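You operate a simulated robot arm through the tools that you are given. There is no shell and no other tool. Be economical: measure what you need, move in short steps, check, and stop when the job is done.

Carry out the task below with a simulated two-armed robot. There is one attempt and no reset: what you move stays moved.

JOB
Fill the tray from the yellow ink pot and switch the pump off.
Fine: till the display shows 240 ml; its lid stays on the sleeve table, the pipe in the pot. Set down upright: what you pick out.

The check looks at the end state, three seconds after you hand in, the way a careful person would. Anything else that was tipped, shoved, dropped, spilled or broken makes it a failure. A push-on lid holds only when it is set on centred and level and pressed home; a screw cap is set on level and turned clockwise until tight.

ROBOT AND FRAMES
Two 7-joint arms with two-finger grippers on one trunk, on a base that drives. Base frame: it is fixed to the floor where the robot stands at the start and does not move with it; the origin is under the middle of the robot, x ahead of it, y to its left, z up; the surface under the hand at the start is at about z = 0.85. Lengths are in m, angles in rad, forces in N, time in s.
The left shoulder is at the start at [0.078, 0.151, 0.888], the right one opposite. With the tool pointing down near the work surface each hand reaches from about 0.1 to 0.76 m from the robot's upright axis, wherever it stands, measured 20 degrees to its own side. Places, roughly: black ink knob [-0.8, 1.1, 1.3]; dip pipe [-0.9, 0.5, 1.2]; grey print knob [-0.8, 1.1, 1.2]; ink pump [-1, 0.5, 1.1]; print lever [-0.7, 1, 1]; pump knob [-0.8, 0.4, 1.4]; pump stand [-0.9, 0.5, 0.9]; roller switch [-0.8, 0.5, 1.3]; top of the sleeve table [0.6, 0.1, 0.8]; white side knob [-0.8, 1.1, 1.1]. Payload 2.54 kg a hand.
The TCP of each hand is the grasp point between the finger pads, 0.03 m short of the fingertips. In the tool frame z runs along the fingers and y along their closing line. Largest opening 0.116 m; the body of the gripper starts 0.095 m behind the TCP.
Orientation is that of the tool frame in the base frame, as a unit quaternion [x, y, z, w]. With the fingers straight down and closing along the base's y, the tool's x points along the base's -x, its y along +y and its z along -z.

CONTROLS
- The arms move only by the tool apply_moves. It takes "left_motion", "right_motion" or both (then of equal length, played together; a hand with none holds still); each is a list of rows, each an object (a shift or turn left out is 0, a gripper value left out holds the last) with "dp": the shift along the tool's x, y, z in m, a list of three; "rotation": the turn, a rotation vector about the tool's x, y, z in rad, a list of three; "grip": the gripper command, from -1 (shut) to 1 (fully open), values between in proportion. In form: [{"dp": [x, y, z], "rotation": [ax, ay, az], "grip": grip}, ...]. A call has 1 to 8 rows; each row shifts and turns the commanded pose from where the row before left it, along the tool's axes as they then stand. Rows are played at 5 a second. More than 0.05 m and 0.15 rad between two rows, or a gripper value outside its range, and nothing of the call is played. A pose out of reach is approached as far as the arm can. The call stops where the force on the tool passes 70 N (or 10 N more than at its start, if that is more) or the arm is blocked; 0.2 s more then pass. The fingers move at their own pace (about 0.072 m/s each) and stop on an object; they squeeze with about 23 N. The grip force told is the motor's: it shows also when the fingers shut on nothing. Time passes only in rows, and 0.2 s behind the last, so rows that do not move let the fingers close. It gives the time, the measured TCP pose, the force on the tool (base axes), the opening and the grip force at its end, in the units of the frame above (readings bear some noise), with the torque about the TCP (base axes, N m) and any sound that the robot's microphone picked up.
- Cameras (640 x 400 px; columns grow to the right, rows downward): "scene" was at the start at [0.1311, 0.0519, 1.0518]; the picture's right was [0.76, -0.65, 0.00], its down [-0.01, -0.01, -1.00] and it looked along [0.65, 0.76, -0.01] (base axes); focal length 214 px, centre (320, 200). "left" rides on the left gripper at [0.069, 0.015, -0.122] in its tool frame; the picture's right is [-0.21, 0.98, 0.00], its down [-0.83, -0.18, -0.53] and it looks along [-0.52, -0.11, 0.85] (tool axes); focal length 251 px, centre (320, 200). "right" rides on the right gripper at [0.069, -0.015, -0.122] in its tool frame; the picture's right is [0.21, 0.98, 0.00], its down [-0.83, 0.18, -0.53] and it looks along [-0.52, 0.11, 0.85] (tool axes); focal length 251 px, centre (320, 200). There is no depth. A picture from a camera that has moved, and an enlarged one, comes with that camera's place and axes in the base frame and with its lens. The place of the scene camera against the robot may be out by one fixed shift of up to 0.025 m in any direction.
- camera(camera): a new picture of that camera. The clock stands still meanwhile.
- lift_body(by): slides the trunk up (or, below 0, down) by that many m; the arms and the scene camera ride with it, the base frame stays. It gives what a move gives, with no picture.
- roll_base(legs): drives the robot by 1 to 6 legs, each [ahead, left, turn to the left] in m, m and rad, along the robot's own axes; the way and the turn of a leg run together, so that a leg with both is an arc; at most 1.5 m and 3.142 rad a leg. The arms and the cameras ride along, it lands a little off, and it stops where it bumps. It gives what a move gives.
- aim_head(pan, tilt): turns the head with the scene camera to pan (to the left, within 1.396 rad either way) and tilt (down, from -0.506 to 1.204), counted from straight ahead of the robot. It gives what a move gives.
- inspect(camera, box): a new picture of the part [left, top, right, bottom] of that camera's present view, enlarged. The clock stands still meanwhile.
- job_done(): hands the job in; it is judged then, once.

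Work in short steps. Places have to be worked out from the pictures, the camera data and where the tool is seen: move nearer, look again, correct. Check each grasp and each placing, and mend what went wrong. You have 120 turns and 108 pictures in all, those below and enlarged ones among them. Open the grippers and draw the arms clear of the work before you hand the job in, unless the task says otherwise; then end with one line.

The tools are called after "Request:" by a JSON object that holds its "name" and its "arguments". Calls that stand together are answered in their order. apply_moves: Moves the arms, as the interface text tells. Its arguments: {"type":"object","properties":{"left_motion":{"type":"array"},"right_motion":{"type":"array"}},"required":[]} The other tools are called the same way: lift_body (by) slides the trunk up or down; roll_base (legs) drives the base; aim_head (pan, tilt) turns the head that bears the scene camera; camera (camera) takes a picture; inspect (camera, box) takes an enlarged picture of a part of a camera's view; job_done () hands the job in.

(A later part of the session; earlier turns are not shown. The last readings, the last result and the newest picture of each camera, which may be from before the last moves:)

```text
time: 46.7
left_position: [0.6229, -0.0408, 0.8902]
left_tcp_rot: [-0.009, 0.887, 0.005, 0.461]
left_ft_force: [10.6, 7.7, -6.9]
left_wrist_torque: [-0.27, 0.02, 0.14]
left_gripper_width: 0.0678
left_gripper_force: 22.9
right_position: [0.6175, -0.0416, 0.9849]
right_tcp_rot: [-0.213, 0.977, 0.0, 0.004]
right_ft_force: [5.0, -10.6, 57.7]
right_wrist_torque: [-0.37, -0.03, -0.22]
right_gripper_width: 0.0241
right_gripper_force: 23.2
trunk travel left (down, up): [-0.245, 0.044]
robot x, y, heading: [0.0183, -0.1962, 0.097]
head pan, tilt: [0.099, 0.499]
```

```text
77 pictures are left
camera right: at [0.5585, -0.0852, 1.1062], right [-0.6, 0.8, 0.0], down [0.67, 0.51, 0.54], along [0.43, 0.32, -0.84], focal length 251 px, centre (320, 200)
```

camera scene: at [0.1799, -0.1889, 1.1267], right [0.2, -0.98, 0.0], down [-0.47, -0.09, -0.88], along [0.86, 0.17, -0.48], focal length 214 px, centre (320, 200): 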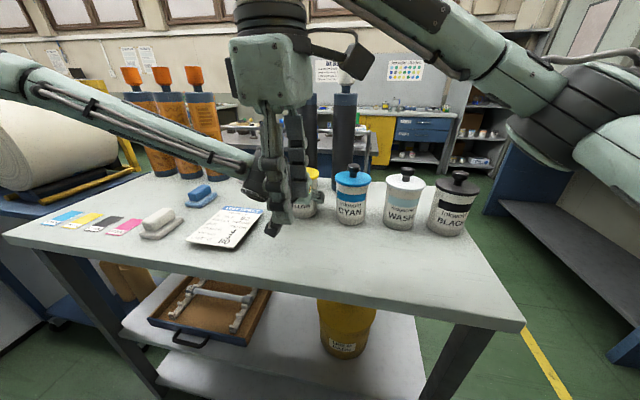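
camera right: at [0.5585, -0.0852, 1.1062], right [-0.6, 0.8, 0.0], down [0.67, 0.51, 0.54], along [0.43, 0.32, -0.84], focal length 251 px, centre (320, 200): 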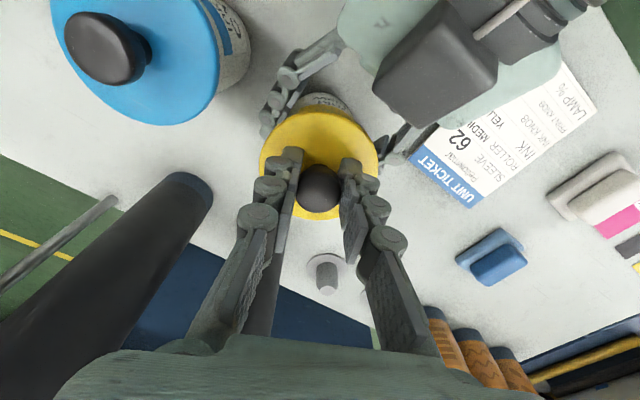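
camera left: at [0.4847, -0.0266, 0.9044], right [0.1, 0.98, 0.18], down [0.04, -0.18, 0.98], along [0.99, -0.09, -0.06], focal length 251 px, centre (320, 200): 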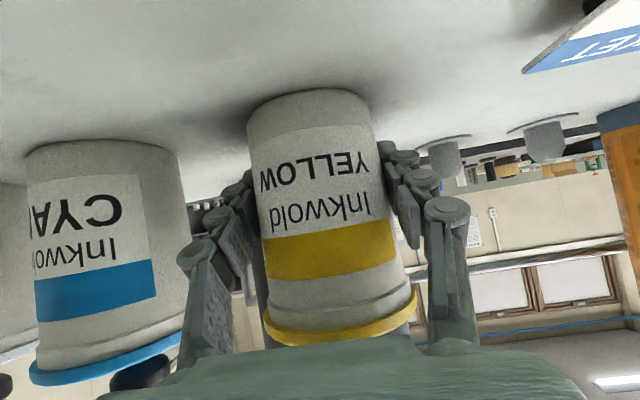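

Knob gripped (0.024); the tips rest on the lid (58 N down). Now pull up gently while the left hand holds the pot.

Request:
{"name": "apply_moves", "arguments": {"right_motion": [{"dp": [0, 0, -0.008]}, {"dp": [0, 0, -0.004]}, {"dp": [0, 0, -0.004]}, {"dp": [0, 0, -0.004]}]}}

Request:
{"name": "camera", "arguments": {"camera": "left"}}

```text
time: 47.7
left_position: [0.6247, -0.0427, 0.8911]
left_tcp_rot: [-0.008, 0.886, 0.004, 0.463]
left_ft_force: [0.3, 0.0, 4.4]
left_wrist_torque: [0.19, 0.11, -0.04]
left_gripper_width: 0.0681
left_gripper_force: 23.2
right_position: [0.6156, -0.0382, 0.9977]
right_tcp_rot: [-0.216, 0.976, 0.001, -0.004]
right_ft_force: [0.2, 0.2, -0.1]
right_wrist_torque: [0.0, -0.01, 0.01]
right_gripper_width: 0.0239
right_gripper_force: 22.8
trunk travel left (down, up): [-0.245, 0.044]
robot x, y, heading: [0.0187, -0.1969, 0.1]
head pan, tilt: [0.099, 0.499]
```

```text
76 pictures are left
camera left: at [0.4848, -0.028, 0.9044], right [0.11, 0.98, 0.17], down [0.04, -0.18, 0.98], along [0.99, -0.1, -0.06], focal length 251 px, centre (320, 200)
```

left: 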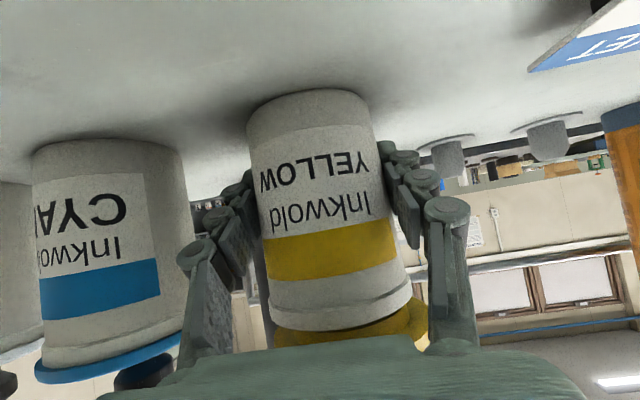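

The lid came free (it is visibly raised, force ~0). Lift it well clear.

Request:
{"name": "apply_moves", "arguments": {"right_motion": [{"dp": [0, 0, -0.03]}, {"dp": [0, 0, -0.03]}, {"dp": [0, 0, -0.03]}]}}

Request:
{"name": "inspect", "arguments": {"camera": "scene", "box": [200, 80, 420, 240]}}

Request:
{"name": "camera", "arguments": {"camera": "right"}}

```text
time: 48.5
left_position: [0.6236, -0.0398, 0.8915]
left_tcp_rot: [-0.009, 0.886, 0.005, 0.463]
left_ft_force: [-3.9, 1.7, 8.1]
left_wrist_torque: [0.37, 0.37, 0.03]
left_gripper_width: 0.0681
left_gripper_force: 22.2
right_position: [0.6176, -0.0399, 1.0785]
right_tcp_rot: [-0.214, 0.977, 0.001, -0.002]
right_ft_force: [0.2, -1.1, 0.3]
right_wrist_torque: [0.04, 0.01, -0.01]
right_gripper_width: 0.024
right_gripper_force: 23.3
right hand out of reach, approached as far as the arm can: row 3
trunk travel left (down, up): [-0.245, 0.044]
robot x, y, heading: [0.0198, -0.1969, 0.093]
head pan, tilt: [0.099, 0.499]
```

```text
2.50 times, centred on (310, 160) of scene
camera zoom: at [0.1795, -0.1893, 1.1268], right [0.2, -0.98, 0.0], down [-0.47, -0.09, -0.88], along [0.86, 0.17, -0.48], focal length 536 px, centre (345, 300)
```

zoom: 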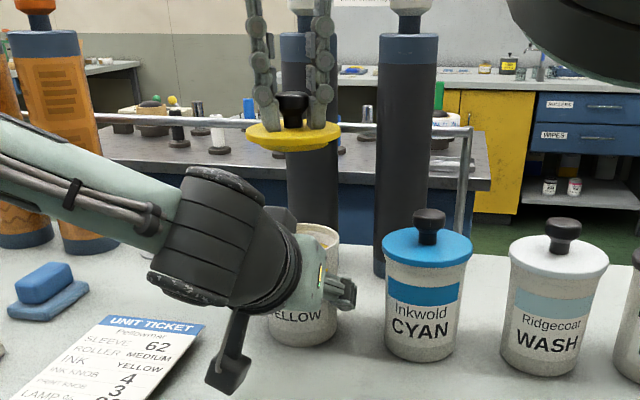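

```text
74 pictures are left
camera right: at [0.561, -0.0839, 1.2011], right [-0.6, 0.8, 0.0], down [0.68, 0.51, 0.53], along [0.42, 0.32, -0.85], focal length 251 px, centre (320, 200)
```

right: 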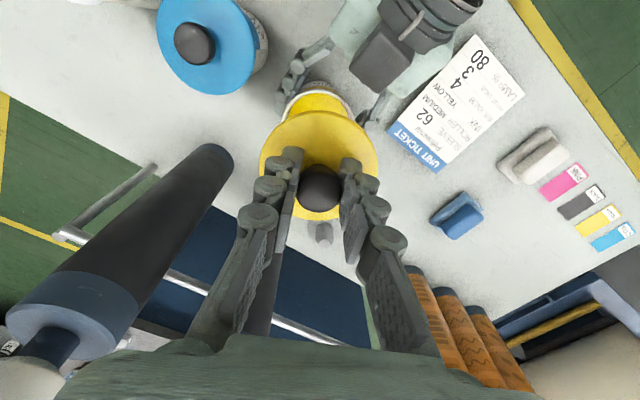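

Lid is off and hanging level. Free table area lies in front of the cyan/wash pots; carry it to about [0.48, -0.22].

Request:
{"name": "apply_moves", "arguments": {"right_motion": [{"dp": [0.0187, -0.041, 0]}, {"dp": [0.0187, -0.041, 0]}, {"dp": [0.0187, -0.041, 0]}, {"dp": [0.0187, -0.041, 0]}, {"dp": [0.0415, 0.019, 0]}, {"dp": [0.0415, 0.019, 0]}, {"dp": [0.0415, 0.019, 0]}]}}

Request:
{"name": "apply_moves", "arguments": {"right_motion": [{"dp": [0, 0, 0.04]}, {"dp": [0, 0, 0.04]}, {"dp": [0, 0, 0.04]}, {}]}}

Request:
{"name": "camera", "arguments": {"camera": "scene"}}

```text
time: 50.1
left_position: [0.624, -0.0407, 0.8909]
left_tcp_rot: [-0.009, 0.887, 0.004, 0.462]
left_ft_force: [-2.9, 0.5, 6.1]
left_wrist_torque: [0.23, -0.07, 0.13]
left_gripper_width: 0.0682
left_gripper_force: 23.0
right_position: [0.4795, -0.2243, 1.0784]
right_tcp_rot: [-0.214, 0.977, 0.0, -0.002]
right_ft_force: [-0.3, 0.4, -0.3]
right_wrist_torque: [0.02, -0.01, 0.05]
right_gripper_width: 0.0238
right_gripper_force: 22.6
trunk travel left (down, up): [-0.245, 0.044]
robot x, y, heading: [0.0215, -0.1954, 0.099]
head pan, tilt: [0.099, 0.499]
```

```text
time: 51.1
left_position: [0.6256, -0.04, 0.8907]
left_tcp_rot: [-0.009, 0.887, 0.004, 0.463]
left_ft_force: [-1.3, 0.0, 5.3]
left_wrist_torque: [0.13, 0.03, -0.03]
left_gripper_width: 0.0681
left_gripper_force: 22.8
right_position: [0.4809, -0.2213, 0.9611]
right_tcp_rot: [-0.214, 0.977, 0.0, -0.003]
right_ft_force: [1.4, 0.2, -0.8]
right_wrist_torque: [0.0, -0.02, -0.01]
right_gripper_width: 0.0237
right_gripper_force: 23.1
trunk travel left (down, up): [-0.245, 0.044]
robot x, y, heading: [0.0191, -0.1991, 0.094]
head pan, tilt: [0.099, 0.499]
```

```text
73 pictures are left
camera scene: at [0.1798, -0.1893, 1.1267], right [0.2, -0.98, 0.0], down [-0.47, -0.09, -0.88], along [0.86, 0.17, -0.48], focal length 214 px, centre (320, 200)
```

scene: 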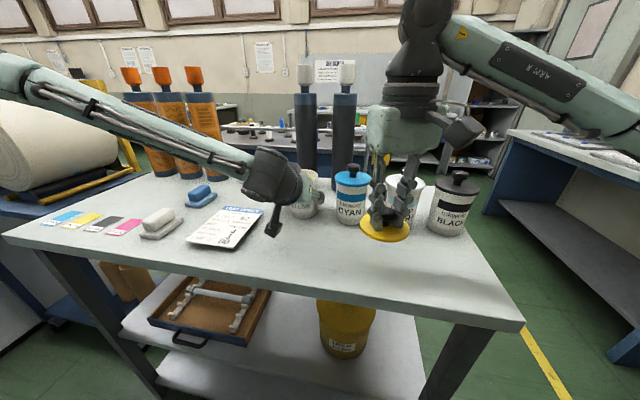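

Clear area beneath. Lower further towards contact.

Request:
{"name": "apply_moves", "arguments": {"right_motion": [{"dp": [0, 0, 0.03]}, {"dp": [0, 0, 0.015]}, {"dp": [0, 0, 0.008]}, {}]}}

Request:
{"name": "inspect", "arguments": {"camera": "scene", "box": [310, 170, 450, 270]}}

```text
time: 52.1
left_position: [0.6242, -0.0404, 0.8919]
left_tcp_rot: [-0.009, 0.887, 0.004, 0.462]
left_ft_force: [-0.6, -1.4, 4.8]
left_wrist_torque: [0.13, -0.03, 0.01]
left_gripper_width: 0.0679
left_gripper_force: 23.1
right_position: [0.4812, -0.2213, 0.9061]
right_tcp_rot: [-0.214, 0.977, 0.0, -0.003]
right_ft_force: [0.2, -0.3, 0.4]
right_wrist_torque: [-0.02, 0.0, 0.0]
right_gripper_width: 0.0237
right_gripper_force: 23.1
trunk travel left (down, up): [-0.245, 0.044]
robot x, y, heading: [0.0186, -0.1962, 0.1]
head pan, tilt: [0.099, 0.499]
```

```text
4.00 times, centred on (380, 220) of scene
camera zoom: at [0.1799, -0.1892, 1.1266], right [0.2, -0.98, 0.0], down [-0.47, -0.09, -0.88], along [0.86, 0.17, -0.48], focal length 858 px, centre (80, 120)
```

zoom: 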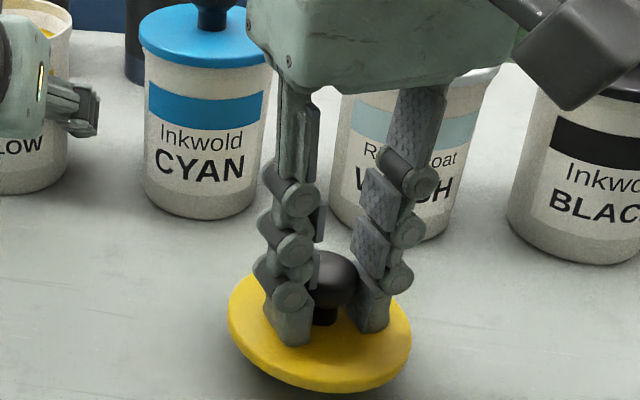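

Request:
{"name": "apply_moves", "arguments": {"right_motion": [{"dp": [0, 0, 0.005]}, {"dp": [0, 0, 0.005]}, {}]}}

```text
time: 52.9
left_position: [0.6245, -0.0402, 0.8905]
left_tcp_rot: [-0.009, 0.887, 0.004, 0.462]
left_ft_force: [0.3, -0.9, 4.3]
left_wrist_torque: [0.05, -0.06, -0.01]
left_gripper_width: 0.0681
left_gripper_force: 23.6
right_position: [0.4805, -0.2221, 0.8958]
right_tcp_rot: [-0.214, 0.977, 0.0, -0.003]
right_ft_force: [0.2, -0.2, 0.6]
right_wrist_torque: [0.03, 0.02, 0.02]
right_gripper_width: 0.0239
right_gripper_force: 22.6
trunk travel left (down, up): [-0.245, 0.044]
robot x, y, heading: [0.0198, -0.1962, 0.1]
head pan, tilt: [0.099, 0.499]
```

No contact yet; continue in 4 mm steps.

Request:
{"name": "apply_moves", "arguments": {"right_motion": [{"dp": [0, 0, 0.004]}, {"dp": [0, 0, 0.003]}, {}]}}

```text
time: 53.7
left_position: [0.623, -0.0403, 0.8913]
left_tcp_rot: [-0.009, 0.887, 0.004, 0.462]
left_ft_force: [0.3, 0.1, 0.3]
left_wrist_torque: [0.01, -0.06, 0.04]
left_gripper_width: 0.0681
left_gripper_force: 23.0
right_position: [0.4795, -0.2219, 0.8923]
right_tcp_rot: [-0.214, 0.977, 0.0, 0.0]
right_ft_force: [-2.2, -5.3, 27.0]
right_wrist_torque: [-0.2, 0.14, -0.06]
right_gripper_width: 0.0237
right_gripper_force: 23.6
trunk travel left (down, up): [-0.245, 0.044]
robot x, y, heading: [0.0224, -0.1964, 0.098]
head pan, tilt: [0.099, 0.499]
```

Contact (27 N at z 0.892): the lid is on the table. Ease up, open and lift away.

Request:
{"name": "apply_moves", "arguments": {"right_motion": [{"dp": [0, 0, -0.003]}, {"grip": 0.1}, {}, {}, {"dp": [0, 0, -0.02]}, {"dp": [0, 0, -0.04]}, {"dp": [0, 0, -0.045]}, {"dp": [0, 0, -0.045]}]}}

Request:
{"name": "apply_moves", "arguments": {"right_motion": [{"dp": [0, 0, -0.04]}, {"dp": [0.02, -0.04, -0.02]}, {"dp": [0.02, -0.04, 0]}]}}

Request:
{"name": "camera", "arguments": {"camera": "scene"}}

```text
time: 55.5
left_position: [0.6242, -0.0406, 0.891]
left_tcp_rot: [-0.009, 0.887, 0.004, 0.463]
left_ft_force: [-3.0, 2.2, 4.3]
left_wrist_torque: [0.08, -0.13, 0.05]
left_gripper_width: 0.0681
left_gripper_force: 23.3
right_position: [0.479, -0.2209, 1.0415]
right_tcp_rot: [-0.215, 0.977, -0.001, -0.003]
right_ft_force: [0.1, 0.4, 0.1]
right_wrist_torque: [0.02, 0.01, 0.03]
right_gripper_width: 0.0635
right_gripper_force: 0.1
trunk travel left (down, up): [-0.245, 0.044]
robot x, y, heading: [0.0164, -0.1911, 0.092]
head pan, tilt: [0.099, 0.499]
```

```text
time: 56.3
left_position: [0.6237, -0.0399, 0.8908]
left_tcp_rot: [-0.009, 0.887, 0.005, 0.462]
left_ft_force: [-2.6, -0.8, 3.2]
left_wrist_torque: [0.09, -0.1, 0.02]
left_gripper_width: 0.0683
left_gripper_force: 23.4
right_position: [0.4772, -0.3112, 1.0997]
right_tcp_rot: [-0.214, 0.977, 0.0, -0.003]
right_ft_force: [0.9, 0.9, 0.3]
right_wrist_torque: [0.0, 0.03, 0.03]
right_gripper_width: 0.064
right_gripper_force: 0.1
trunk travel left (down, up): [-0.245, 0.044]
robot x, y, heading: [0.0237, -0.1953, 0.101]
head pan, tilt: [0.099, 0.499]
```

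```text
71 pictures are left
camera scene: at [0.1799, -0.1896, 1.1267], right [0.2, -0.98, 0.0], down [-0.47, -0.09, -0.88], along [0.86, 0.17, -0.48], focal length 214 px, centre (320, 200)
```

scene: 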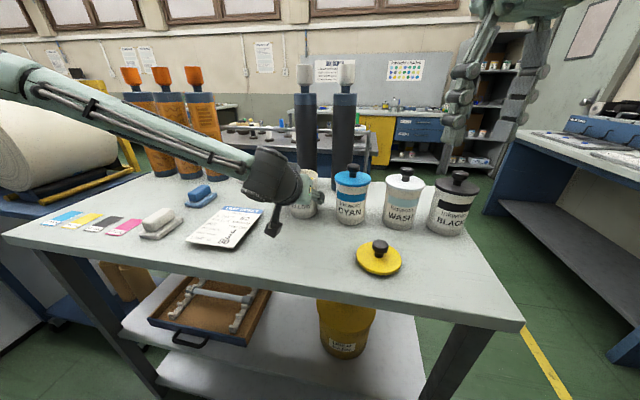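

The lid sits flat, knob up. Now lift the open pot straight up slowly and check.

Request:
{"name": "apply_moves", "arguments": {"left_motion": [{"dp": [-0.016, 0, -0.0115]}, {"dp": [-0.025, 0, -0.017]}, {"dp": [-0.025, 0, -0.017]}, {"dp": [-0.025, 0, -0.017]}, {"dp": [-0.025, 0, -0.017]}]}}

Request:
{"name": "inspect", "arguments": {"camera": "scene", "box": [200, 100, 420, 240]}}

Request:
{"name": "camera", "arguments": {"camera": "left"}}

```text
time: 57.5
left_position: [0.6274, -0.0398, 1.0343]
left_tcp_rot: [-0.009, 0.887, 0.004, 0.462]
left_ft_force: [-0.7, 0.7, -3.7]
left_wrist_torque: [0.0, -0.01, 0.0]
left_gripper_width: 0.068
left_gripper_force: 23.2
right_position: [0.4785, -0.3105, 1.099]
right_tcp_rot: [-0.213, 0.977, 0.0, -0.002]
right_ft_force: [0.1, 0.6, -0.4]
right_wrist_torque: [0.01, -0.03, -0.02]
right_gripper_width: 0.0638
right_gripper_force: 0.1
trunk travel left (down, up): [-0.245, 0.044]
robot x, y, heading: [0.0195, -0.1952, 0.097]
head pan, tilt: [0.099, 0.499]
```

```text
2.86 times, centred on (310, 170) of scene
camera zoom: at [0.1802, -0.1891, 1.1266], right [0.2, -0.98, 0.0], down [-0.47, -0.09, -0.88], along [0.86, 0.17, -0.48], focal length 613 px, centre (349, 286)
```

zoom: 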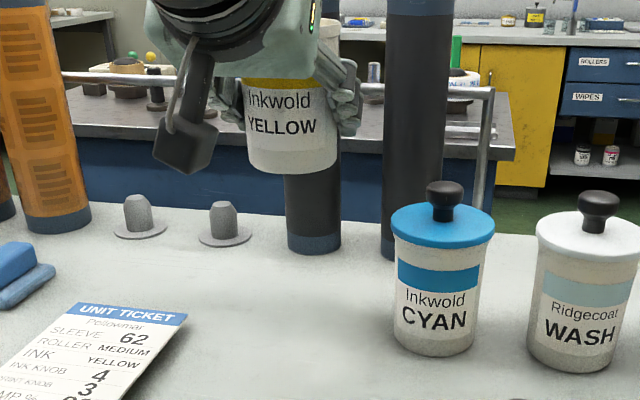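

```text
69 pictures are left
camera left: at [0.4865, -0.0257, 1.0476], right [0.11, 0.98, 0.17], down [0.04, -0.18, 0.98], along [0.99, -0.1, -0.06], focal length 251 px, centre (320, 200)
```

left: 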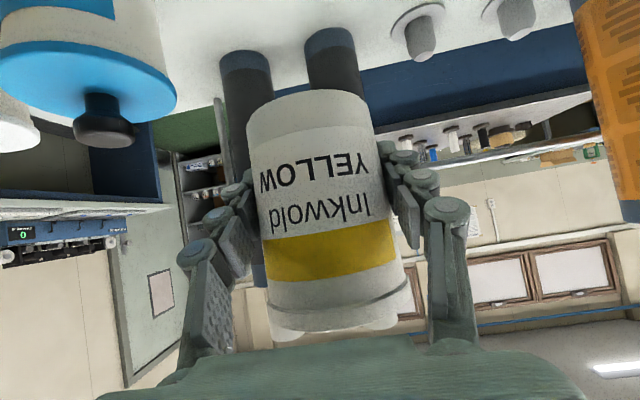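

Pot held upright, weight on the hand. Draw it back toward the robot, then drive round to the pump.

Request:
{"name": "apply_moves", "arguments": {"left_motion": [{"dp": [0.018, 0, -0.026]}, {"dp": [0.018, 0, -0.026]}, {"dp": [0.018, 0, -0.026]}, {"dp": [0.018, 0, -0.026]}, {"dp": [0.018, 0, -0.026]}]}}

Request:
{"name": "roll_base", "arguments": {"legs": [[0, 0, 1.0]]}}

Request:
{"name": "aim_head", "arguments": {"pan": 0.6, "tilt": 0.3}}

Request:
{"name": "camera", "arguments": {"camera": "scene"}}

```text
time: 58.7
left_position: [0.4692, -0.0395, 1.0334]
left_tcp_rot: [-0.009, 0.887, 0.004, 0.462]
left_ft_force: [0.5, 0.2, -3.6]
left_wrist_torque: [0.01, -0.05, -0.03]
left_gripper_width: 0.068
left_gripper_force: 23.5
right_position: [0.478, -0.3103, 1.0992]
right_tcp_rot: [-0.215, 0.977, -0.001, -0.003]
right_ft_force: [-0.1, -1.3, 0.3]
right_wrist_torque: [0.0, -0.01, -0.04]
right_gripper_width: 0.0637
right_gripper_force: 0.1
trunk travel left (down, up): [-0.245, 0.044]
robot x, y, heading: [0.019, -0.1975, 0.095]
head pan, tilt: [0.099, 0.499]
```

```text
time: 61.7
left_position: [0.1367, 0.2653, 1.0318]
left_tcp_rot: [-0.427, 0.777, 0.222, 0.405]
left_ft_force: [-1.1, -0.2, -4.0]
left_wrist_torque: [-0.01, 0.01, 0.0]
left_gripper_width: 0.0681
left_gripper_force: 23.0
right_position: [0.3674, 0.1229, 1.0989]
right_tcp_rot: [-0.65, 0.76, -0.003, -0.003]
right_ft_force: [0.4, 0.3, 0.6]
right_wrist_torque: [-0.02, 0.0, -0.02]
right_gripper_width: 0.0636
right_gripper_force: 0.0
trunk travel left (down, up): [-0.245, 0.044]
robot x, y, heading: [0.0216, -0.1983, 1.083]
head pan, tilt: [0.099, 0.499]
```

```text
time: 62.6
left_position: [0.1362, 0.2649, 1.0332]
left_tcp_rot: [-0.427, 0.777, 0.222, 0.405]
left_ft_force: [1.0, 0.5, -3.2]
left_wrist_torque: [-0.01, 0.01, 0.03]
left_gripper_width: 0.0678
left_gripper_force: 22.4
right_position: [0.3678, 0.1231, 1.1009]
right_tcp_rot: [-0.65, 0.76, -0.002, -0.004]
right_ft_force: [0.6, 0.3, 1.0]
right_wrist_torque: [-0.02, 0.03, -0.03]
right_gripper_width: 0.0637
right_gripper_force: 0.1
trunk travel left (down, up): [-0.245, 0.044]
robot x, y, heading: [0.0216, -0.1963, 1.082]
head pan, tilt: [0.6, 0.3]
```

```text
68 pictures are left
camera scene: at [0.0449, -0.0605, 1.1449], right [0.99, 0.11, 0.0], down [0.03, -0.29, -0.96], along [-0.11, 0.95, -0.3], focal length 214 px, centre (320, 200)
```

scene: 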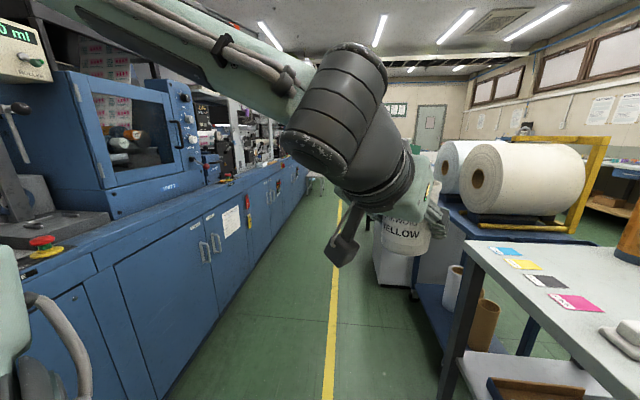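

The aisle is clear. Turn to face along it, drive 0.74 m, then turn left to face the pump.

Request:
{"name": "roll_base", "arguments": {"legs": [[0, 0, 0.49], [0.74, 0, 0], [0, 0, 0.8]]}}

Request:
{"name": "aim_head", "arguments": {"pan": 0.5, "tilt": 0.2}}

Request:
{"name": "camera", "arguments": {"camera": "scene"}}

```text
time: 70.2
left_position: [-0.3779, 0.7971, 1.0325]
left_tcp_rot: [0.807, -0.368, -0.42, -0.191]
left_ft_force: [-0.6, 0.3, -2.9]
left_wrist_torque: [-0.03, 0.0, -0.01]
left_gripper_width: 0.0683
left_gripper_force: 23.3
right_position: [-0.1751, 0.9772, 1.1]
right_tcp_rot: [0.975, -0.221, 0.003, 0.001]
right_ft_force: [0.3, 0.5, 0.0]
right_wrist_torque: [-0.01, -0.02, 0.0]
right_gripper_width: 0.0637
right_gripper_force: 0.0
trunk travel left (down, up): [-0.245, 0.044]
robot x, y, heading: [0.0295, 0.5547, 2.364]
head pan, tilt: [0.6, 0.3]
```

```text
time: 70.9
left_position: [-0.3784, 0.7982, 1.0325]
left_tcp_rot: [0.807, -0.369, -0.42, -0.192]
left_ft_force: [-0.1, 0.1, -3.2]
left_wrist_torque: [0.01, 0.02, -0.02]
left_gripper_width: 0.068
left_gripper_force: 23.1
right_position: [-0.1759, 0.977, 1.0993]
right_tcp_rot: [0.975, -0.221, 0.004, 0.001]
right_ft_force: [-0.2, -0.3, -0.1]
right_wrist_torque: [-0.03, 0.02, -0.05]
right_gripper_width: 0.0636
right_gripper_force: 0.0
trunk travel left (down, up): [-0.245, 0.044]
robot x, y, heading: [0.0312, 0.551, 2.362]
head pan, tilt: [0.499, 0.201]
```

```text
67 pictures are left
camera scene: at [-0.1034, 0.6085, 1.1542], right [0.28, 0.96, 0.0], down [0.19, -0.06, -0.98], along [-0.94, 0.27, -0.2], focal length 214 px, centre (320, 200)
```

scene: 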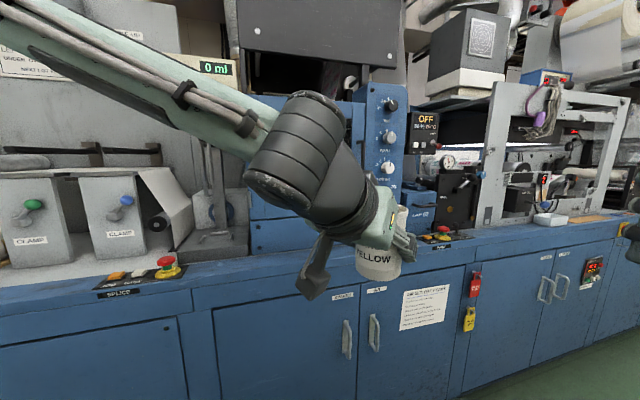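

Turn the remaining ~0.78 rad and look at the pump.

Request:
{"name": "roll_base", "arguments": {"legs": [[0, 0, 0.78]]}}

Request:
{"name": "aim_head", "arguments": {"pan": 0.0, "tilt": 0.1}}

Request:
{"name": "camera", "arguments": {"camera": "scene"}}

Request:
{"name": "camera", "arguments": {"camera": "left"}}

```text
time: 72.0
left_position: [-0.3986, 0.7559, 1.0292]
left_tcp_rot: [0.823, -0.334, -0.426, -0.173]
left_ft_force: [0.2, 0.2, -2.6]
left_wrist_torque: [0.0, 0.0, -0.02]
left_gripper_width: 0.0684
left_gripper_force: 22.9
right_position: [-0.2124, 0.9525, 1.098]
right_tcp_rot: [0.984, -0.178, 0.003, 0.001]
right_ft_force: [0.8, -0.8, -0.1]
right_wrist_torque: [-0.03, -0.01, 0.0]
right_gripper_width: 0.0637
right_gripper_force: 0.1
trunk travel left (down, up): [-0.245, 0.044]
robot x, y, heading: [0.0304, 0.5457, 2.448]
head pan, tilt: [0.499, 0.201]
stopped in leg 1: the robot was blocked; the commanded pose is now the measured one
```

```text
time: 72.9
left_position: [-0.3991, 0.7567, 1.0314]
left_tcp_rot: [0.823, -0.333, -0.427, -0.173]
left_ft_force: [0.1, 0.0, -2.8]
left_wrist_torque: [-0.02, -0.02, -0.03]
left_gripper_width: 0.068
left_gripper_force: 23.5
right_position: [-0.2136, 0.9542, 1.0993]
right_tcp_rot: [0.984, -0.178, 0.004, 0.002]
right_ft_force: [0.2, 0.6, 1.1]
right_wrist_torque: [0.01, 0.03, 0.03]
right_gripper_width: 0.0639
right_gripper_force: 0.1
trunk travel left (down, up): [-0.245, 0.044]
robot x, y, heading: [0.0316, 0.5454, 2.452]
head pan, tilt: [0.0, 0.099]
```

```text
66 pictures are left
camera scene: at [-0.0895, 0.6332, 1.1636], right [0.64, 0.77, 0.0], down [0.08, -0.06, -0.99], along [-0.77, 0.63, -0.1], focal length 214 px, centre (320, 200)
```

scene: 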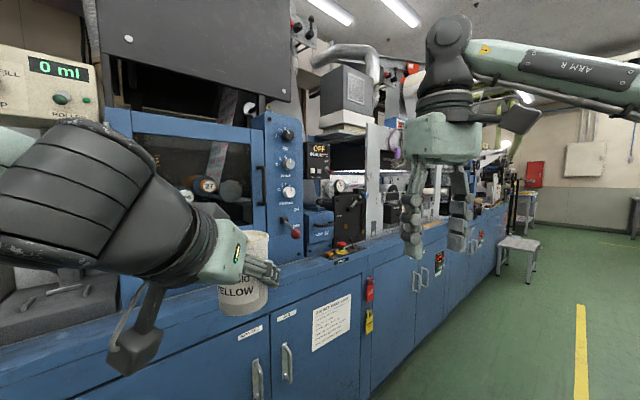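

```text
65 pictures are left
camera left: at [-0.3104, 0.6488, 1.0448], right [-0.77, -0.61, 0.18], down [0.1, 0.16, 0.98], along [-0.63, 0.77, -0.06], focal length 251 px, centre (320, 200)
```

left: 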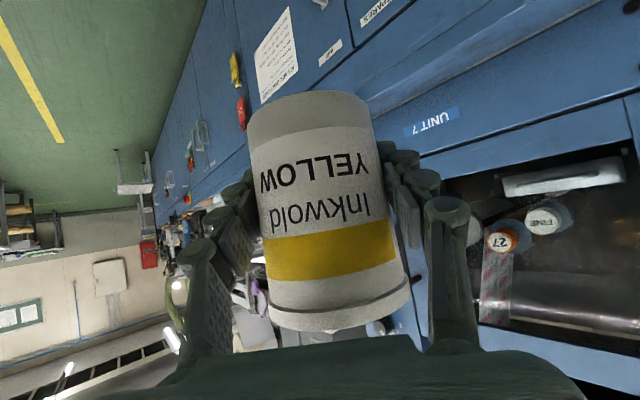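

The base was blocked. I look to the right rear and the left to see what touches.

Request:
{"name": "aim_head", "arguments": {"pan": -1.3, "tilt": 0.2}}

Request:
{"name": "camera", "arguments": {"camera": "scene"}}

Request:
{"name": "aim_head", "arguments": {"pan": 1.1, "tilt": 0.3}}

Request:
{"name": "camera", "arguments": {"camera": "scene"}}

```text
time: 74.4
left_position: [-0.3989, 0.7568, 1.0311]
left_tcp_rot: [0.822, -0.333, -0.427, -0.173]
left_ft_force: [-0.1, -0.2, -3.2]
left_wrist_torque: [-0.03, 0.02, -0.01]
left_gripper_width: 0.0682
left_gripper_force: 23.4
right_position: [-0.2132, 0.9537, 1.0982]
right_tcp_rot: [0.984, -0.179, 0.003, 0.002]
right_ft_force: [-0.4, -0.4, 0.3]
right_wrist_torque: [0.02, 0.01, -0.01]
right_gripper_width: 0.0639
right_gripper_force: 0.0
trunk travel left (down, up): [-0.245, 0.044]
robot x, y, heading: [0.0266, 0.5485, 2.453]
head pan, tilt: [-1.3, 0.201]
```

```text
64 pictures are left
camera scene: at [0.0195, 0.6597, 1.1542], right [0.91, -0.41, 0.0], down [-0.08, -0.18, -0.98], along [0.4, 0.89, -0.2], focal length 214 px, centre (320, 200)
```

scene: 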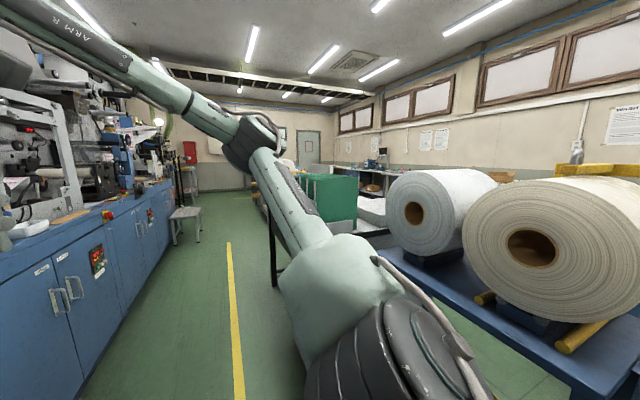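

```text
time: 76.6
left_position: [-0.3992, 0.757, 1.0319]
left_tcp_rot: [0.823, -0.332, -0.427, -0.172]
left_ft_force: [-0.5, 1.1, -2.9]
left_wrist_torque: [0.03, 0.02, -0.03]
left_gripper_width: 0.0682
left_gripper_force: 22.3
right_position: [-0.2134, 0.9541, 1.0991]
right_tcp_rot: [0.984, -0.179, 0.003, 0.001]
right_ft_force: [-0.1, -0.3, -1.1]
right_wrist_torque: [-0.03, -0.01, -0.01]
right_gripper_width: 0.0636
right_gripper_force: 0.1
trunk travel left (down, up): [-0.245, 0.044]
robot x, y, heading: [0.0287, 0.5486, 2.451]
head pan, tilt: [1.1, 0.3]
```

```text
63 pictures are left
camera scene: at [-0.1043, 0.5376, 1.1449], right [-0.4, 0.92, 0.0], down [0.27, 0.12, -0.96], along [-0.88, -0.38, -0.3], focal length 214 px, centre (320, 200)
```

scene: 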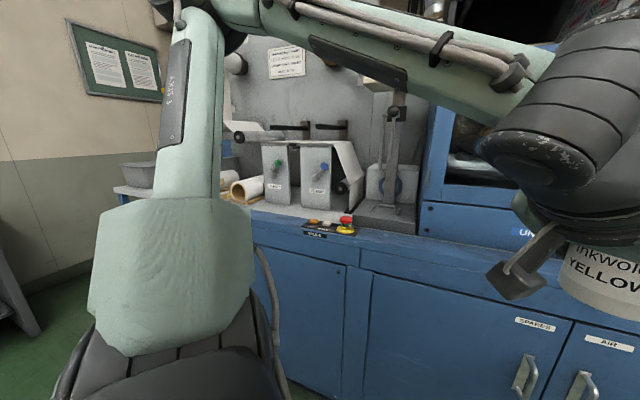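

Nothing on the arms touches; likely the base's rear corner met the table/cart. Shift 0.13 m toward the machine (-x), then turn.

Request:
{"name": "roll_base", "arguments": {"legs": [[0.1, 0.083, 0], [0, 0, 0.69]]}}

Request:
{"name": "aim_head", "arguments": {"pan": 0.0, "tilt": 0.1}}

Request:
{"name": "camera", "arguments": {"camera": "scene"}}

Request:
{"name": "camera", "arguments": {"camera": "left"}}

```text
time: 80.0
left_position: [-0.5641, 0.4278, 1.0317]
left_tcp_rot: [0.887, -0.03, -0.461, -0.016]
left_ft_force: [-0.4, -0.6, -3.9]
left_wrist_torque: [-0.02, -0.01, -0.02]
left_gripper_width: 0.0684
left_gripper_force: 23.2
right_position: [-0.5494, 0.6984, 1.0978]
right_tcp_rot: [0.985, 0.17, 0.004, -0.001]
right_ft_force: [0.5, 0.8, -0.2]
right_wrist_torque: [0.0, -0.01, -0.01]
right_gripper_width: 0.0639
right_gripper_force: 0.1
trunk travel left (down, up): [-0.245, 0.044]
robot x, y, heading: [-0.1012, 0.5488, -3.131]
head pan, tilt: [1.1, 0.3]
```

```text
time: 81.3
left_position: [-0.5632, 0.4276, 1.0314]
left_tcp_rot: [0.887, -0.03, -0.46, -0.015]
left_ft_force: [0.1, 0.5, -3.3]
left_wrist_torque: [-0.01, 0.0, 0.04]
left_gripper_width: 0.0682
left_gripper_force: 22.8
right_position: [-0.5494, 0.6987, 1.0978]
right_tcp_rot: [0.985, 0.171, 0.004, 0.0]
right_ft_force: [0.1, -0.1, 0.0]
right_wrist_torque: [-0.02, -0.05, 0.03]
right_gripper_width: 0.0635
right_gripper_force: 0.1
trunk travel left (down, up): [-0.245, 0.044]
robot x, y, heading: [-0.0967, 0.5495, -3.132]
head pan, tilt: [0.0, 0.099]
```

```text
62 pictures are left
camera scene: at [-0.2569, 0.5276, 1.1636], right [-0.01, 1.0, 0.0], down [0.1, 0.0, -0.99], along [-0.99, -0.01, -0.1], focal length 214 px, centre (320, 200)
```

scene: 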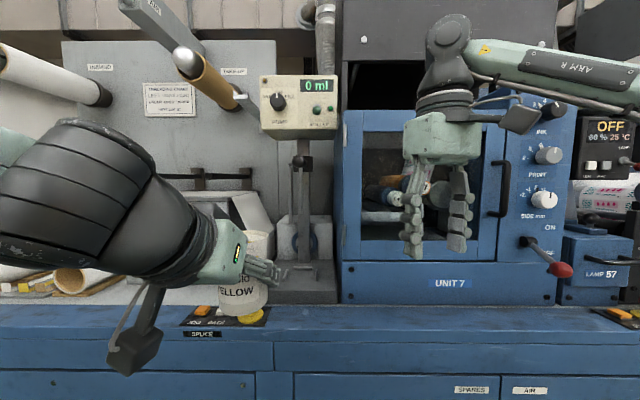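

```text
61 pictures are left
camera left: at [-0.4255, 0.4037, 1.0447], right [-0.19, -0.97, 0.18], down [-0.03, 0.18, 0.98], along [-0.98, 0.18, -0.06], focal length 251 px, centre (320, 200)
```

left: 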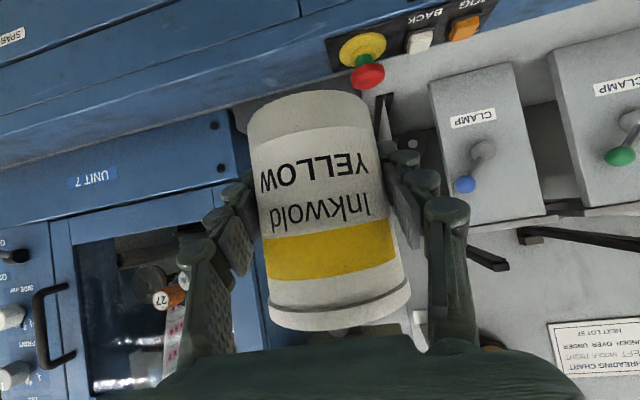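

Docked facing the pump. Enlarge the stand and dip pipe.

Request:
{"name": "inspect", "arguments": {"camera": "scene", "box": [240, 140, 370, 310]}}

Request:
{"name": "inspect", "arguments": {"camera": "scene", "box": [250, 65, 350, 145]}}

```text
2.35 times, centred on (305, 225) of scene
camera zoom: at [-0.2569, 0.5276, 1.1636], right [-0.01, 1.0, 0.0], down [0.1, 0.0, -0.99], along [-0.99, -0.01, -0.1], focal length 505 px, centre (355, 141)
```

zoom: 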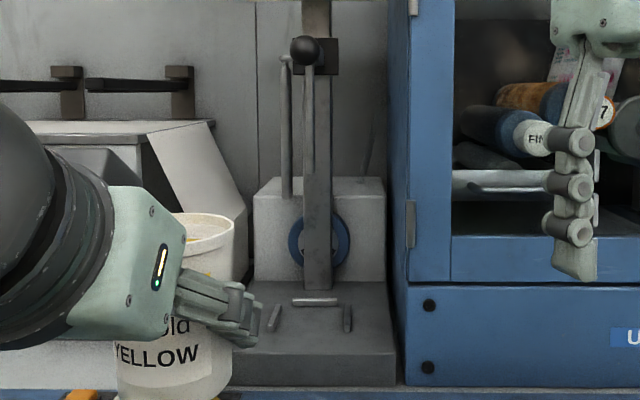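

```text
5.00 times, centred on (300, 105) of scene
camera zoom: at [-0.2569, 0.5276, 1.1636], right [-0.01, 1.0, 0.0], down [0.1, 0.0, -0.99], along [-0.99, -0.01, -0.1], focal length 1072 px, centre (420, 675)
```

zoom: 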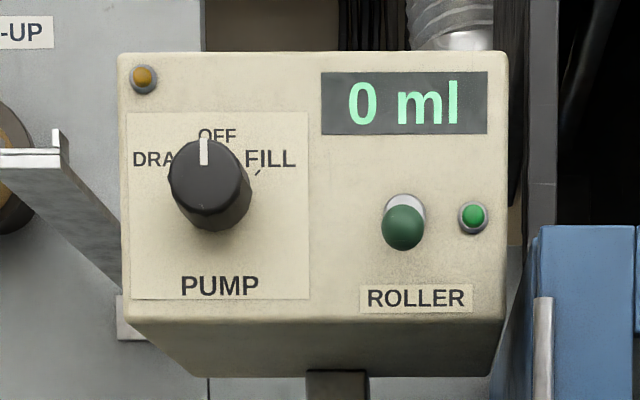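

I need the seat position by another camera; the right hand camera is nearby and looks down-forward.

Request:
{"name": "camera", "arguments": {"camera": "right"}}

```text
58 pictures are left
camera right: at [-0.4913, 0.7357, 1.2212], right [0.53, -0.85, 0.0], down [-0.72, -0.45, 0.53], along [-0.45, -0.28, -0.85], focal length 251 px, centre (320, 200)
```

right: 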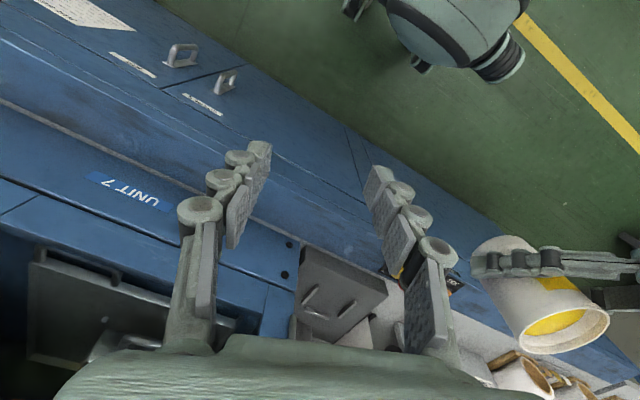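

Request:
{"name": "inspect", "arguments": {"camera": "right", "box": [270, 230, 410, 350]}}

```text
3.33 times, centred on (340, 290) of right
camera zoom: at [-0.4913, 0.7357, 1.2212], right [0.53, -0.85, 0.0], down [-0.72, -0.45, 0.53], along [-0.45, -0.28, -0.85], focal length 838 px, centre (253, -100)
```

zoom: 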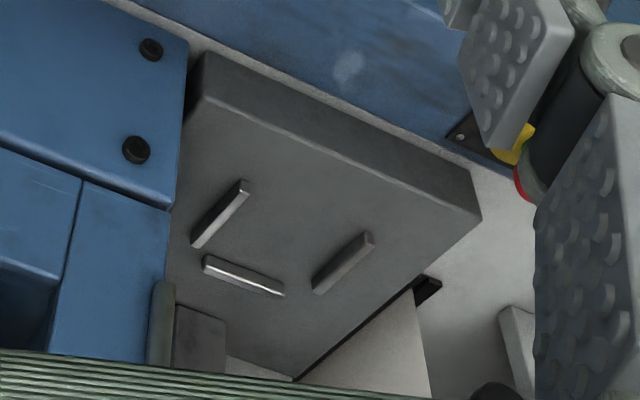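

From the right camera: seat ridges centred at ≈ [-0.856, 0.487], plate z ≈ 0.885 (scene camera reads ~0.02 low in y here). E-stop sits near [-0.71, 0.39], so I yaw the left hand ~0.25 rad to keep its camera box away from it, and line up with y = 0.487.

Request:
{"name": "apply_moves", "arguments": {"left_motion": [{"rotation": [-0.102, 0, -0.072]}, {"rotation": [-0.102, 0, -0.072]}, {"dp": [0.001, -0.034, 0.024]}, {"dp": [0.001, -0.034, 0.024]}, {}]}}

Request:
{"name": "inspect", "arguments": {"camera": "scene", "box": [220, 140, 380, 310]}}

Request:
{"name": "camera", "arguments": {"camera": "right"}}

```text
time: 82.5
left_position: [-0.5954, 0.4562, 1.0121]
left_tcp_rot: [0.884, 0.081, -0.459, 0.042]
left_ft_force: [1.3, 0.3, -3.0]
left_wrist_torque: [-0.02, -0.05, -0.01]
left_gripper_width: 0.0683
left_gripper_force: 22.8
left hand out of reach, approached as far as the arm can: row 3, 4
right_position: [-0.549, 0.6992, 1.099]
right_tcp_rot: [0.985, 0.171, 0.003, -0.001]
right_ft_force: [0.2, -0.3, 0.5]
right_wrist_torque: [0.02, -0.02, -0.02]
right_gripper_width: 0.0641
right_gripper_force: 0.0
trunk travel left (down, up): [-0.245, 0.044]
robot x, y, heading: [-0.1022, 0.5485, -3.128]
head pan, tilt: [0.0, 0.099]
```

```text
2.35 times, centred on (300, 225) of scene
camera zoom: at [-0.2569, 0.5277, 1.1636], right [-0.01, 1.0, 0.0], down [0.1, 0.0, -0.99], along [-0.99, -0.01, -0.1], focal length 505 px, centre (367, 141)
```

zoom: 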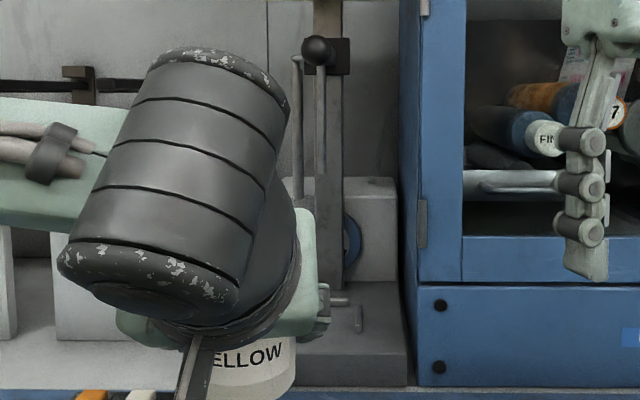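

```text
55 pictures are left
camera right: at [-0.4912, 0.7357, 1.2212], right [0.53, -0.85, 0.0], down [-0.72, -0.45, 0.53], along [-0.45, -0.28, -0.85], focal length 251 px, centre (320, 200)
```

right: 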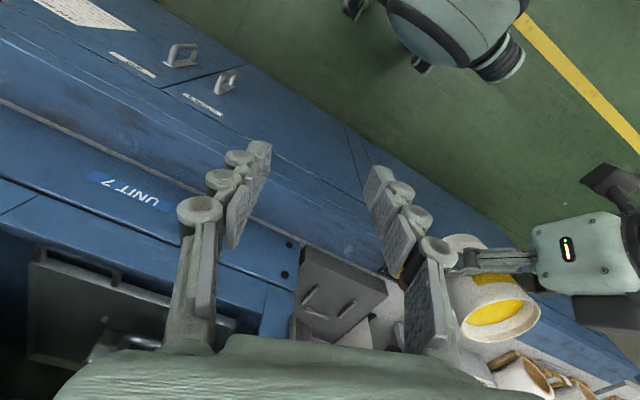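

Too close in for that wrist angle; going forward eases it. Advance to about [-0.695, 0.487, 0.99].

Request:
{"name": "apply_moves", "arguments": {"left_motion": [{"dp": [-0.0123, -0.0162, 0.029]}, {"dp": [-0.0123, -0.0162, 0.029]}, {"dp": [-0.0123, -0.0162, 0.029]}, {}]}}

Request:
{"name": "camera", "arguments": {"camera": "right"}}

Request:
{"name": "camera", "arguments": {"camera": "left"}}

```text
time: 83.5
left_position: [-0.6497, 0.4539, 1.0019]
left_tcp_rot: [0.884, 0.081, -0.459, 0.042]
left_ft_force: [0.0, 0.0, -3.7]
left_wrist_torque: [-0.02, 0.03, 0.02]
left_gripper_width: 0.0682
left_gripper_force: 23.7
left hand out of reach, approached as far as the arm can: row 1, 2, 3
right_position: [-0.5491, 0.6991, 1.0996]
right_tcp_rot: [0.985, 0.17, 0.004, 0.001]
right_ft_force: [0.1, -0.1, 0.1]
right_wrist_torque: [-0.02, -0.02, -0.03]
right_gripper_width: 0.0638
right_gripper_force: 0.1
trunk travel left (down, up): [-0.245, 0.044]
robot x, y, heading: [-0.1046, 0.5428, -3.13]
head pan, tilt: [0.0, 0.099]
```

```text
54 pictures are left
camera right: at [-0.4915, 0.7357, 1.221], right [0.53, -0.85, 0.0], down [-0.72, -0.45, 0.53], along [-0.45, -0.28, -0.85], focal length 251 px, centre (320, 200)
```

right: 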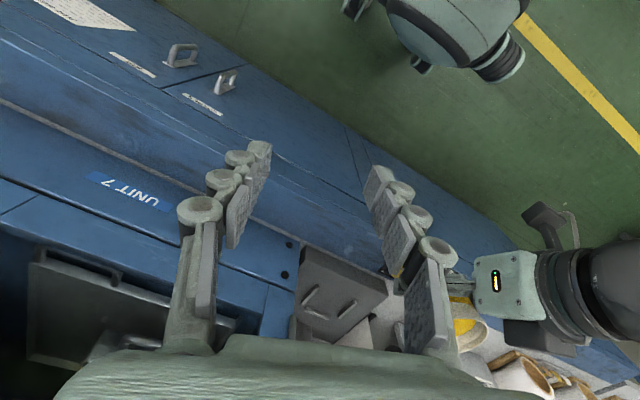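

```text
53 pictures are left
camera left: at [-0.5107, 0.466, 1.0156], right [0.06, -0.98, 0.17], down [-0.07, 0.17, 0.98], along [-1.0, -0.07, -0.06], focal length 251 px, centre (320, 200)
```

left: 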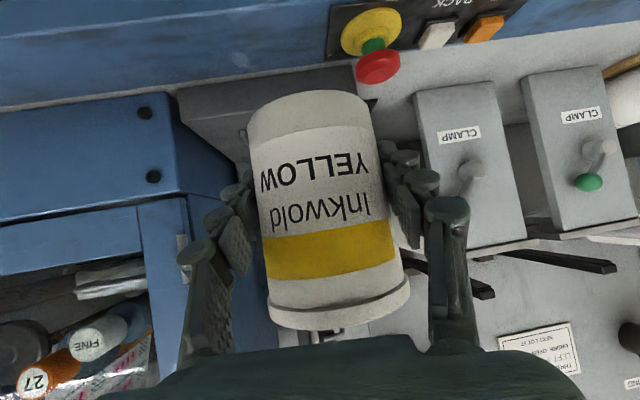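

The limit is sideways reach, so I shift the base 0.035 m to its right (+y) instead.

Request:
{"name": "roll_base", "arguments": {"legs": [[0, -0.04, 0]]}}

Request:
{"name": "apply_moves", "arguments": {"left_motion": [{"dp": [-0.0105, 0.006, 0.0345]}, {}]}}

```text
time: 84.6
left_position: [-0.6499, 0.4946, 1.0024]
left_tcp_rot: [0.884, 0.081, -0.459, 0.042]
left_ft_force: [0.2, -0.6, -3.2]
left_wrist_torque: [0.01, 0.02, 0.03]
left_gripper_width: 0.0682
left_gripper_force: 22.9
right_position: [-0.5494, 0.7395, 1.0986]
right_tcp_rot: [0.985, 0.171, 0.004, 0.0]
right_ft_force: [0.6, 0.2, -0.3]
right_wrist_torque: [0.01, -0.02, -0.03]
right_gripper_width: 0.0639
right_gripper_force: 0.0
trunk travel left (down, up): [-0.245, 0.044]
robot x, y, heading: [-0.1033, 0.5874, -3.13]
head pan, tilt: [0.0, 0.099]
```

```text
time: 85.2
left_position: [-0.6816, 0.4834, 0.9907]
left_tcp_rot: [0.884, 0.082, -0.459, 0.042]
left_ft_force: [-0.4, 0.0, -2.8]
left_wrist_torque: [0.0, -0.03, -0.01]
left_gripper_width: 0.068
left_gripper_force: 22.4
right_position: [-0.5498, 0.739, 1.0998]
right_tcp_rot: [0.985, 0.171, 0.004, 0.001]
right_ft_force: [-0.3, -0.6, -0.2]
right_wrist_torque: [0.02, -0.01, 0.01]
right_gripper_width: 0.0641
right_gripper_force: 0.0
trunk travel left (down, up): [-0.245, 0.044]
robot x, y, heading: [-0.0989, 0.5859, -3.127]
head pan, tilt: [0.0, 0.099]
```

Lower to insertion height, then advance halfway along -x and check.

Request:
{"name": "apply_moves", "arguments": {"left_motion": [{"dp": [0.0011, -0.0055, 0.0244]}, {"dp": [0.0011, -0.0055, 0.0244]}, {"dp": [-0.0188, -0.0064, 0.0292]}, {"dp": [-0.0188, -0.0064, 0.0292]}, {}]}}

Request:
{"name": "inspect", "arguments": {"camera": "right", "box": [240, 200, 440, 360]}}

Request:
{"name": "inspect", "arguments": {"camera": "scene", "box": [200, 140, 380, 320]}}

```text
time: 86.4
left_position: [-0.7847, 0.4665, 0.9592]
left_tcp_rot: [0.884, 0.08, -0.459, 0.04]
left_ft_force: [-0.3, -0.2, -3.1]
left_wrist_torque: [-0.02, 0.03, 0.0]
left_gripper_width: 0.0682
left_gripper_force: 23.2
left hand out of reach, approached as far as the arm can: row 3, 4
right_position: [-0.5497, 0.7396, 1.0988]
right_tcp_rot: [0.985, 0.17, 0.003, 0.0]
right_ft_force: [-0.2, -0.7, -0.9]
right_wrist_torque: [0.0, -0.03, 0.01]
right_gripper_width: 0.0639
right_gripper_force: 0.1
trunk travel left (down, up): [-0.245, 0.044]
robot x, y, heading: [-0.1014, 0.59, -3.13]
head pan, tilt: [0.0, 0.099]
```

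```text
2.50 times, centred on (340, 280) of right
camera zoom: at [-0.4917, 0.7762, 1.2211], right [0.53, -0.85, 0.0], down [-0.72, -0.45, 0.53], along [-0.45, -0.28, -0.85], focal length 629 px, centre (270, 0)
```

zoom: 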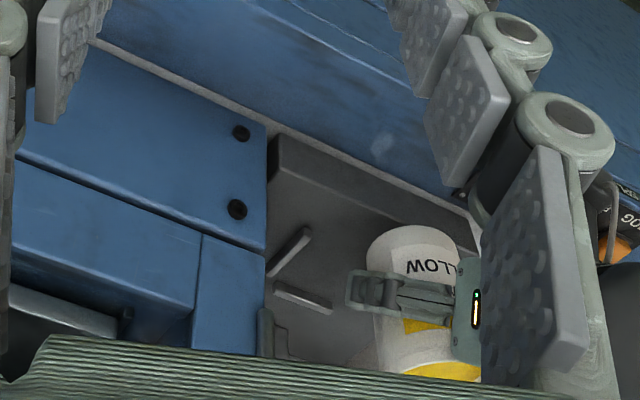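

```text
2.22 times, centred on (290, 230) of scene
camera zoom: at [-0.2574, 0.5681, 1.1636], right [-0.01, 1.0, 0.0], down [0.1, 0.0, -0.99], along [-0.99, -0.01, -0.1], focal length 477 px, centre (387, 133)
```

zoom: 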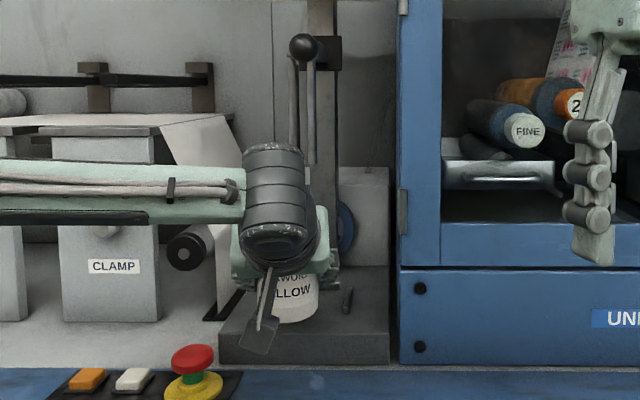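

Reach drags the hand off in y, so I use the base for the rest: forward 0.05 and right 0.02.

Request:
{"name": "roll_base", "arguments": {"legs": [[0.05, -0.021, 0]]}}

Request:
{"name": "camera", "arguments": {"camera": "left"}}

Request:
{"name": "inspect", "arguments": {"camera": "scene", "box": [200, 140, 380, 320]}}

```text
time: 87.4
left_position: [-0.8335, 0.4861, 0.9595]
left_tcp_rot: [0.884, 0.08, -0.458, 0.04]
left_ft_force: [-1.2, 0.2, -4.3]
left_wrist_torque: [0.01, 0.01, -0.01]
left_gripper_width: 0.0683
left_gripper_force: 22.8
right_position: [-0.5981, 0.7601, 1.0988]
right_tcp_rot: [0.985, 0.171, 0.004, 0.001]
right_ft_force: [-0.6, 0.4, 0.1]
right_wrist_torque: [-0.06, -0.05, 0.0]
right_gripper_width: 0.0639
right_gripper_force: 0.1
trunk travel left (down, up): [-0.245, 0.044]
robot x, y, heading: [-0.145, 0.6058, -3.127]
head pan, tilt: [0.0, 0.099]
```

```text
50 pictures are left
camera left: at [-0.694, 0.4967, 0.973], right [0.05, -0.98, 0.17], down [-0.07, 0.17, 0.98], along [-1.0, -0.06, -0.06], focal length 251 px, centre (320, 200)
```

left: 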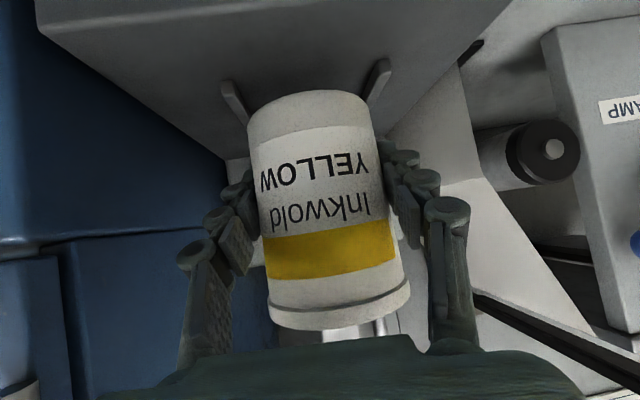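

```text
2.22 times, centred on (290, 230) of scene
camera zoom: at [-0.3064, 0.5884, 1.1634], right [-0.01, 1.0, 0.0], down [0.1, 0.0, -0.99], along [-0.99, -0.01, -0.1], focal length 477 px, centre (387, 133)
```

zoom: 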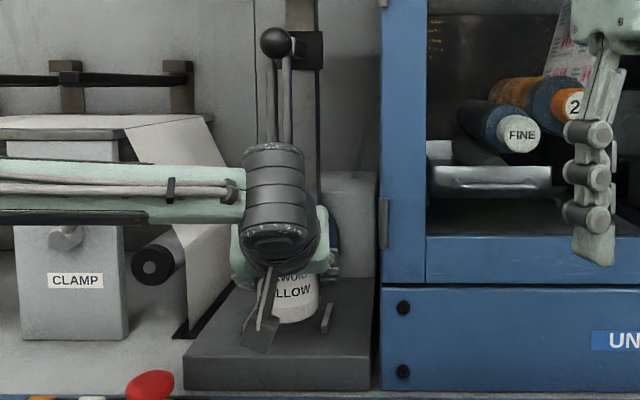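

Ridges straddle the pot symmetrically; ~0.03 m more forward needed. Roll the base forward 0.03.

Request:
{"name": "roll_base", "arguments": {"legs": [[0.031, 0.002, 0]]}}

Request:
{"name": "camera", "arguments": {"camera": "left"}}

```text
time: 88.2
left_position: [-0.8628, 0.484, 0.9594]
left_tcp_rot: [0.884, 0.081, -0.458, 0.041]
left_ft_force: [0.4, 0.8, -3.3]
left_wrist_torque: [-0.03, 0.0, 0.01]
left_gripper_width: 0.0685
left_gripper_force: 23.2
right_position: [-0.6288, 0.7572, 1.0981]
right_tcp_rot: [0.985, 0.171, 0.005, 0.0]
right_ft_force: [0.4, 0.0, -0.5]
right_wrist_torque: [0.03, -0.04, -0.04]
right_gripper_width: 0.0639
right_gripper_force: 0.1
trunk travel left (down, up): [-0.245, 0.044]
robot x, y, heading: [-0.1806, 0.6033, -3.131]
head pan, tilt: [0.0, 0.099]
```

```text
48 pictures are left
camera left: at [-0.7242, 0.4937, 0.9726], right [0.05, -0.98, 0.17], down [-0.07, 0.17, 0.98], along [-1.0, -0.07, -0.06], focal length 251 px, centre (320, 200)
```

left: 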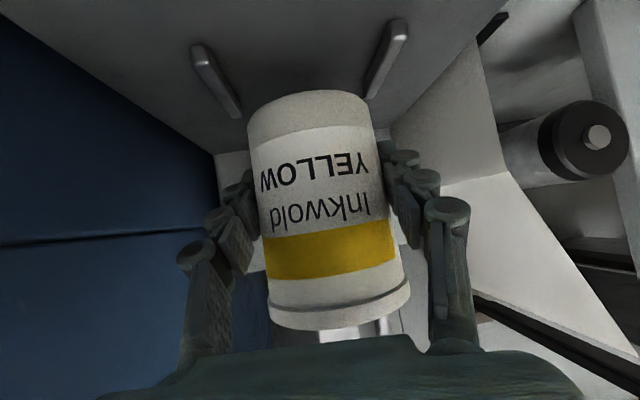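

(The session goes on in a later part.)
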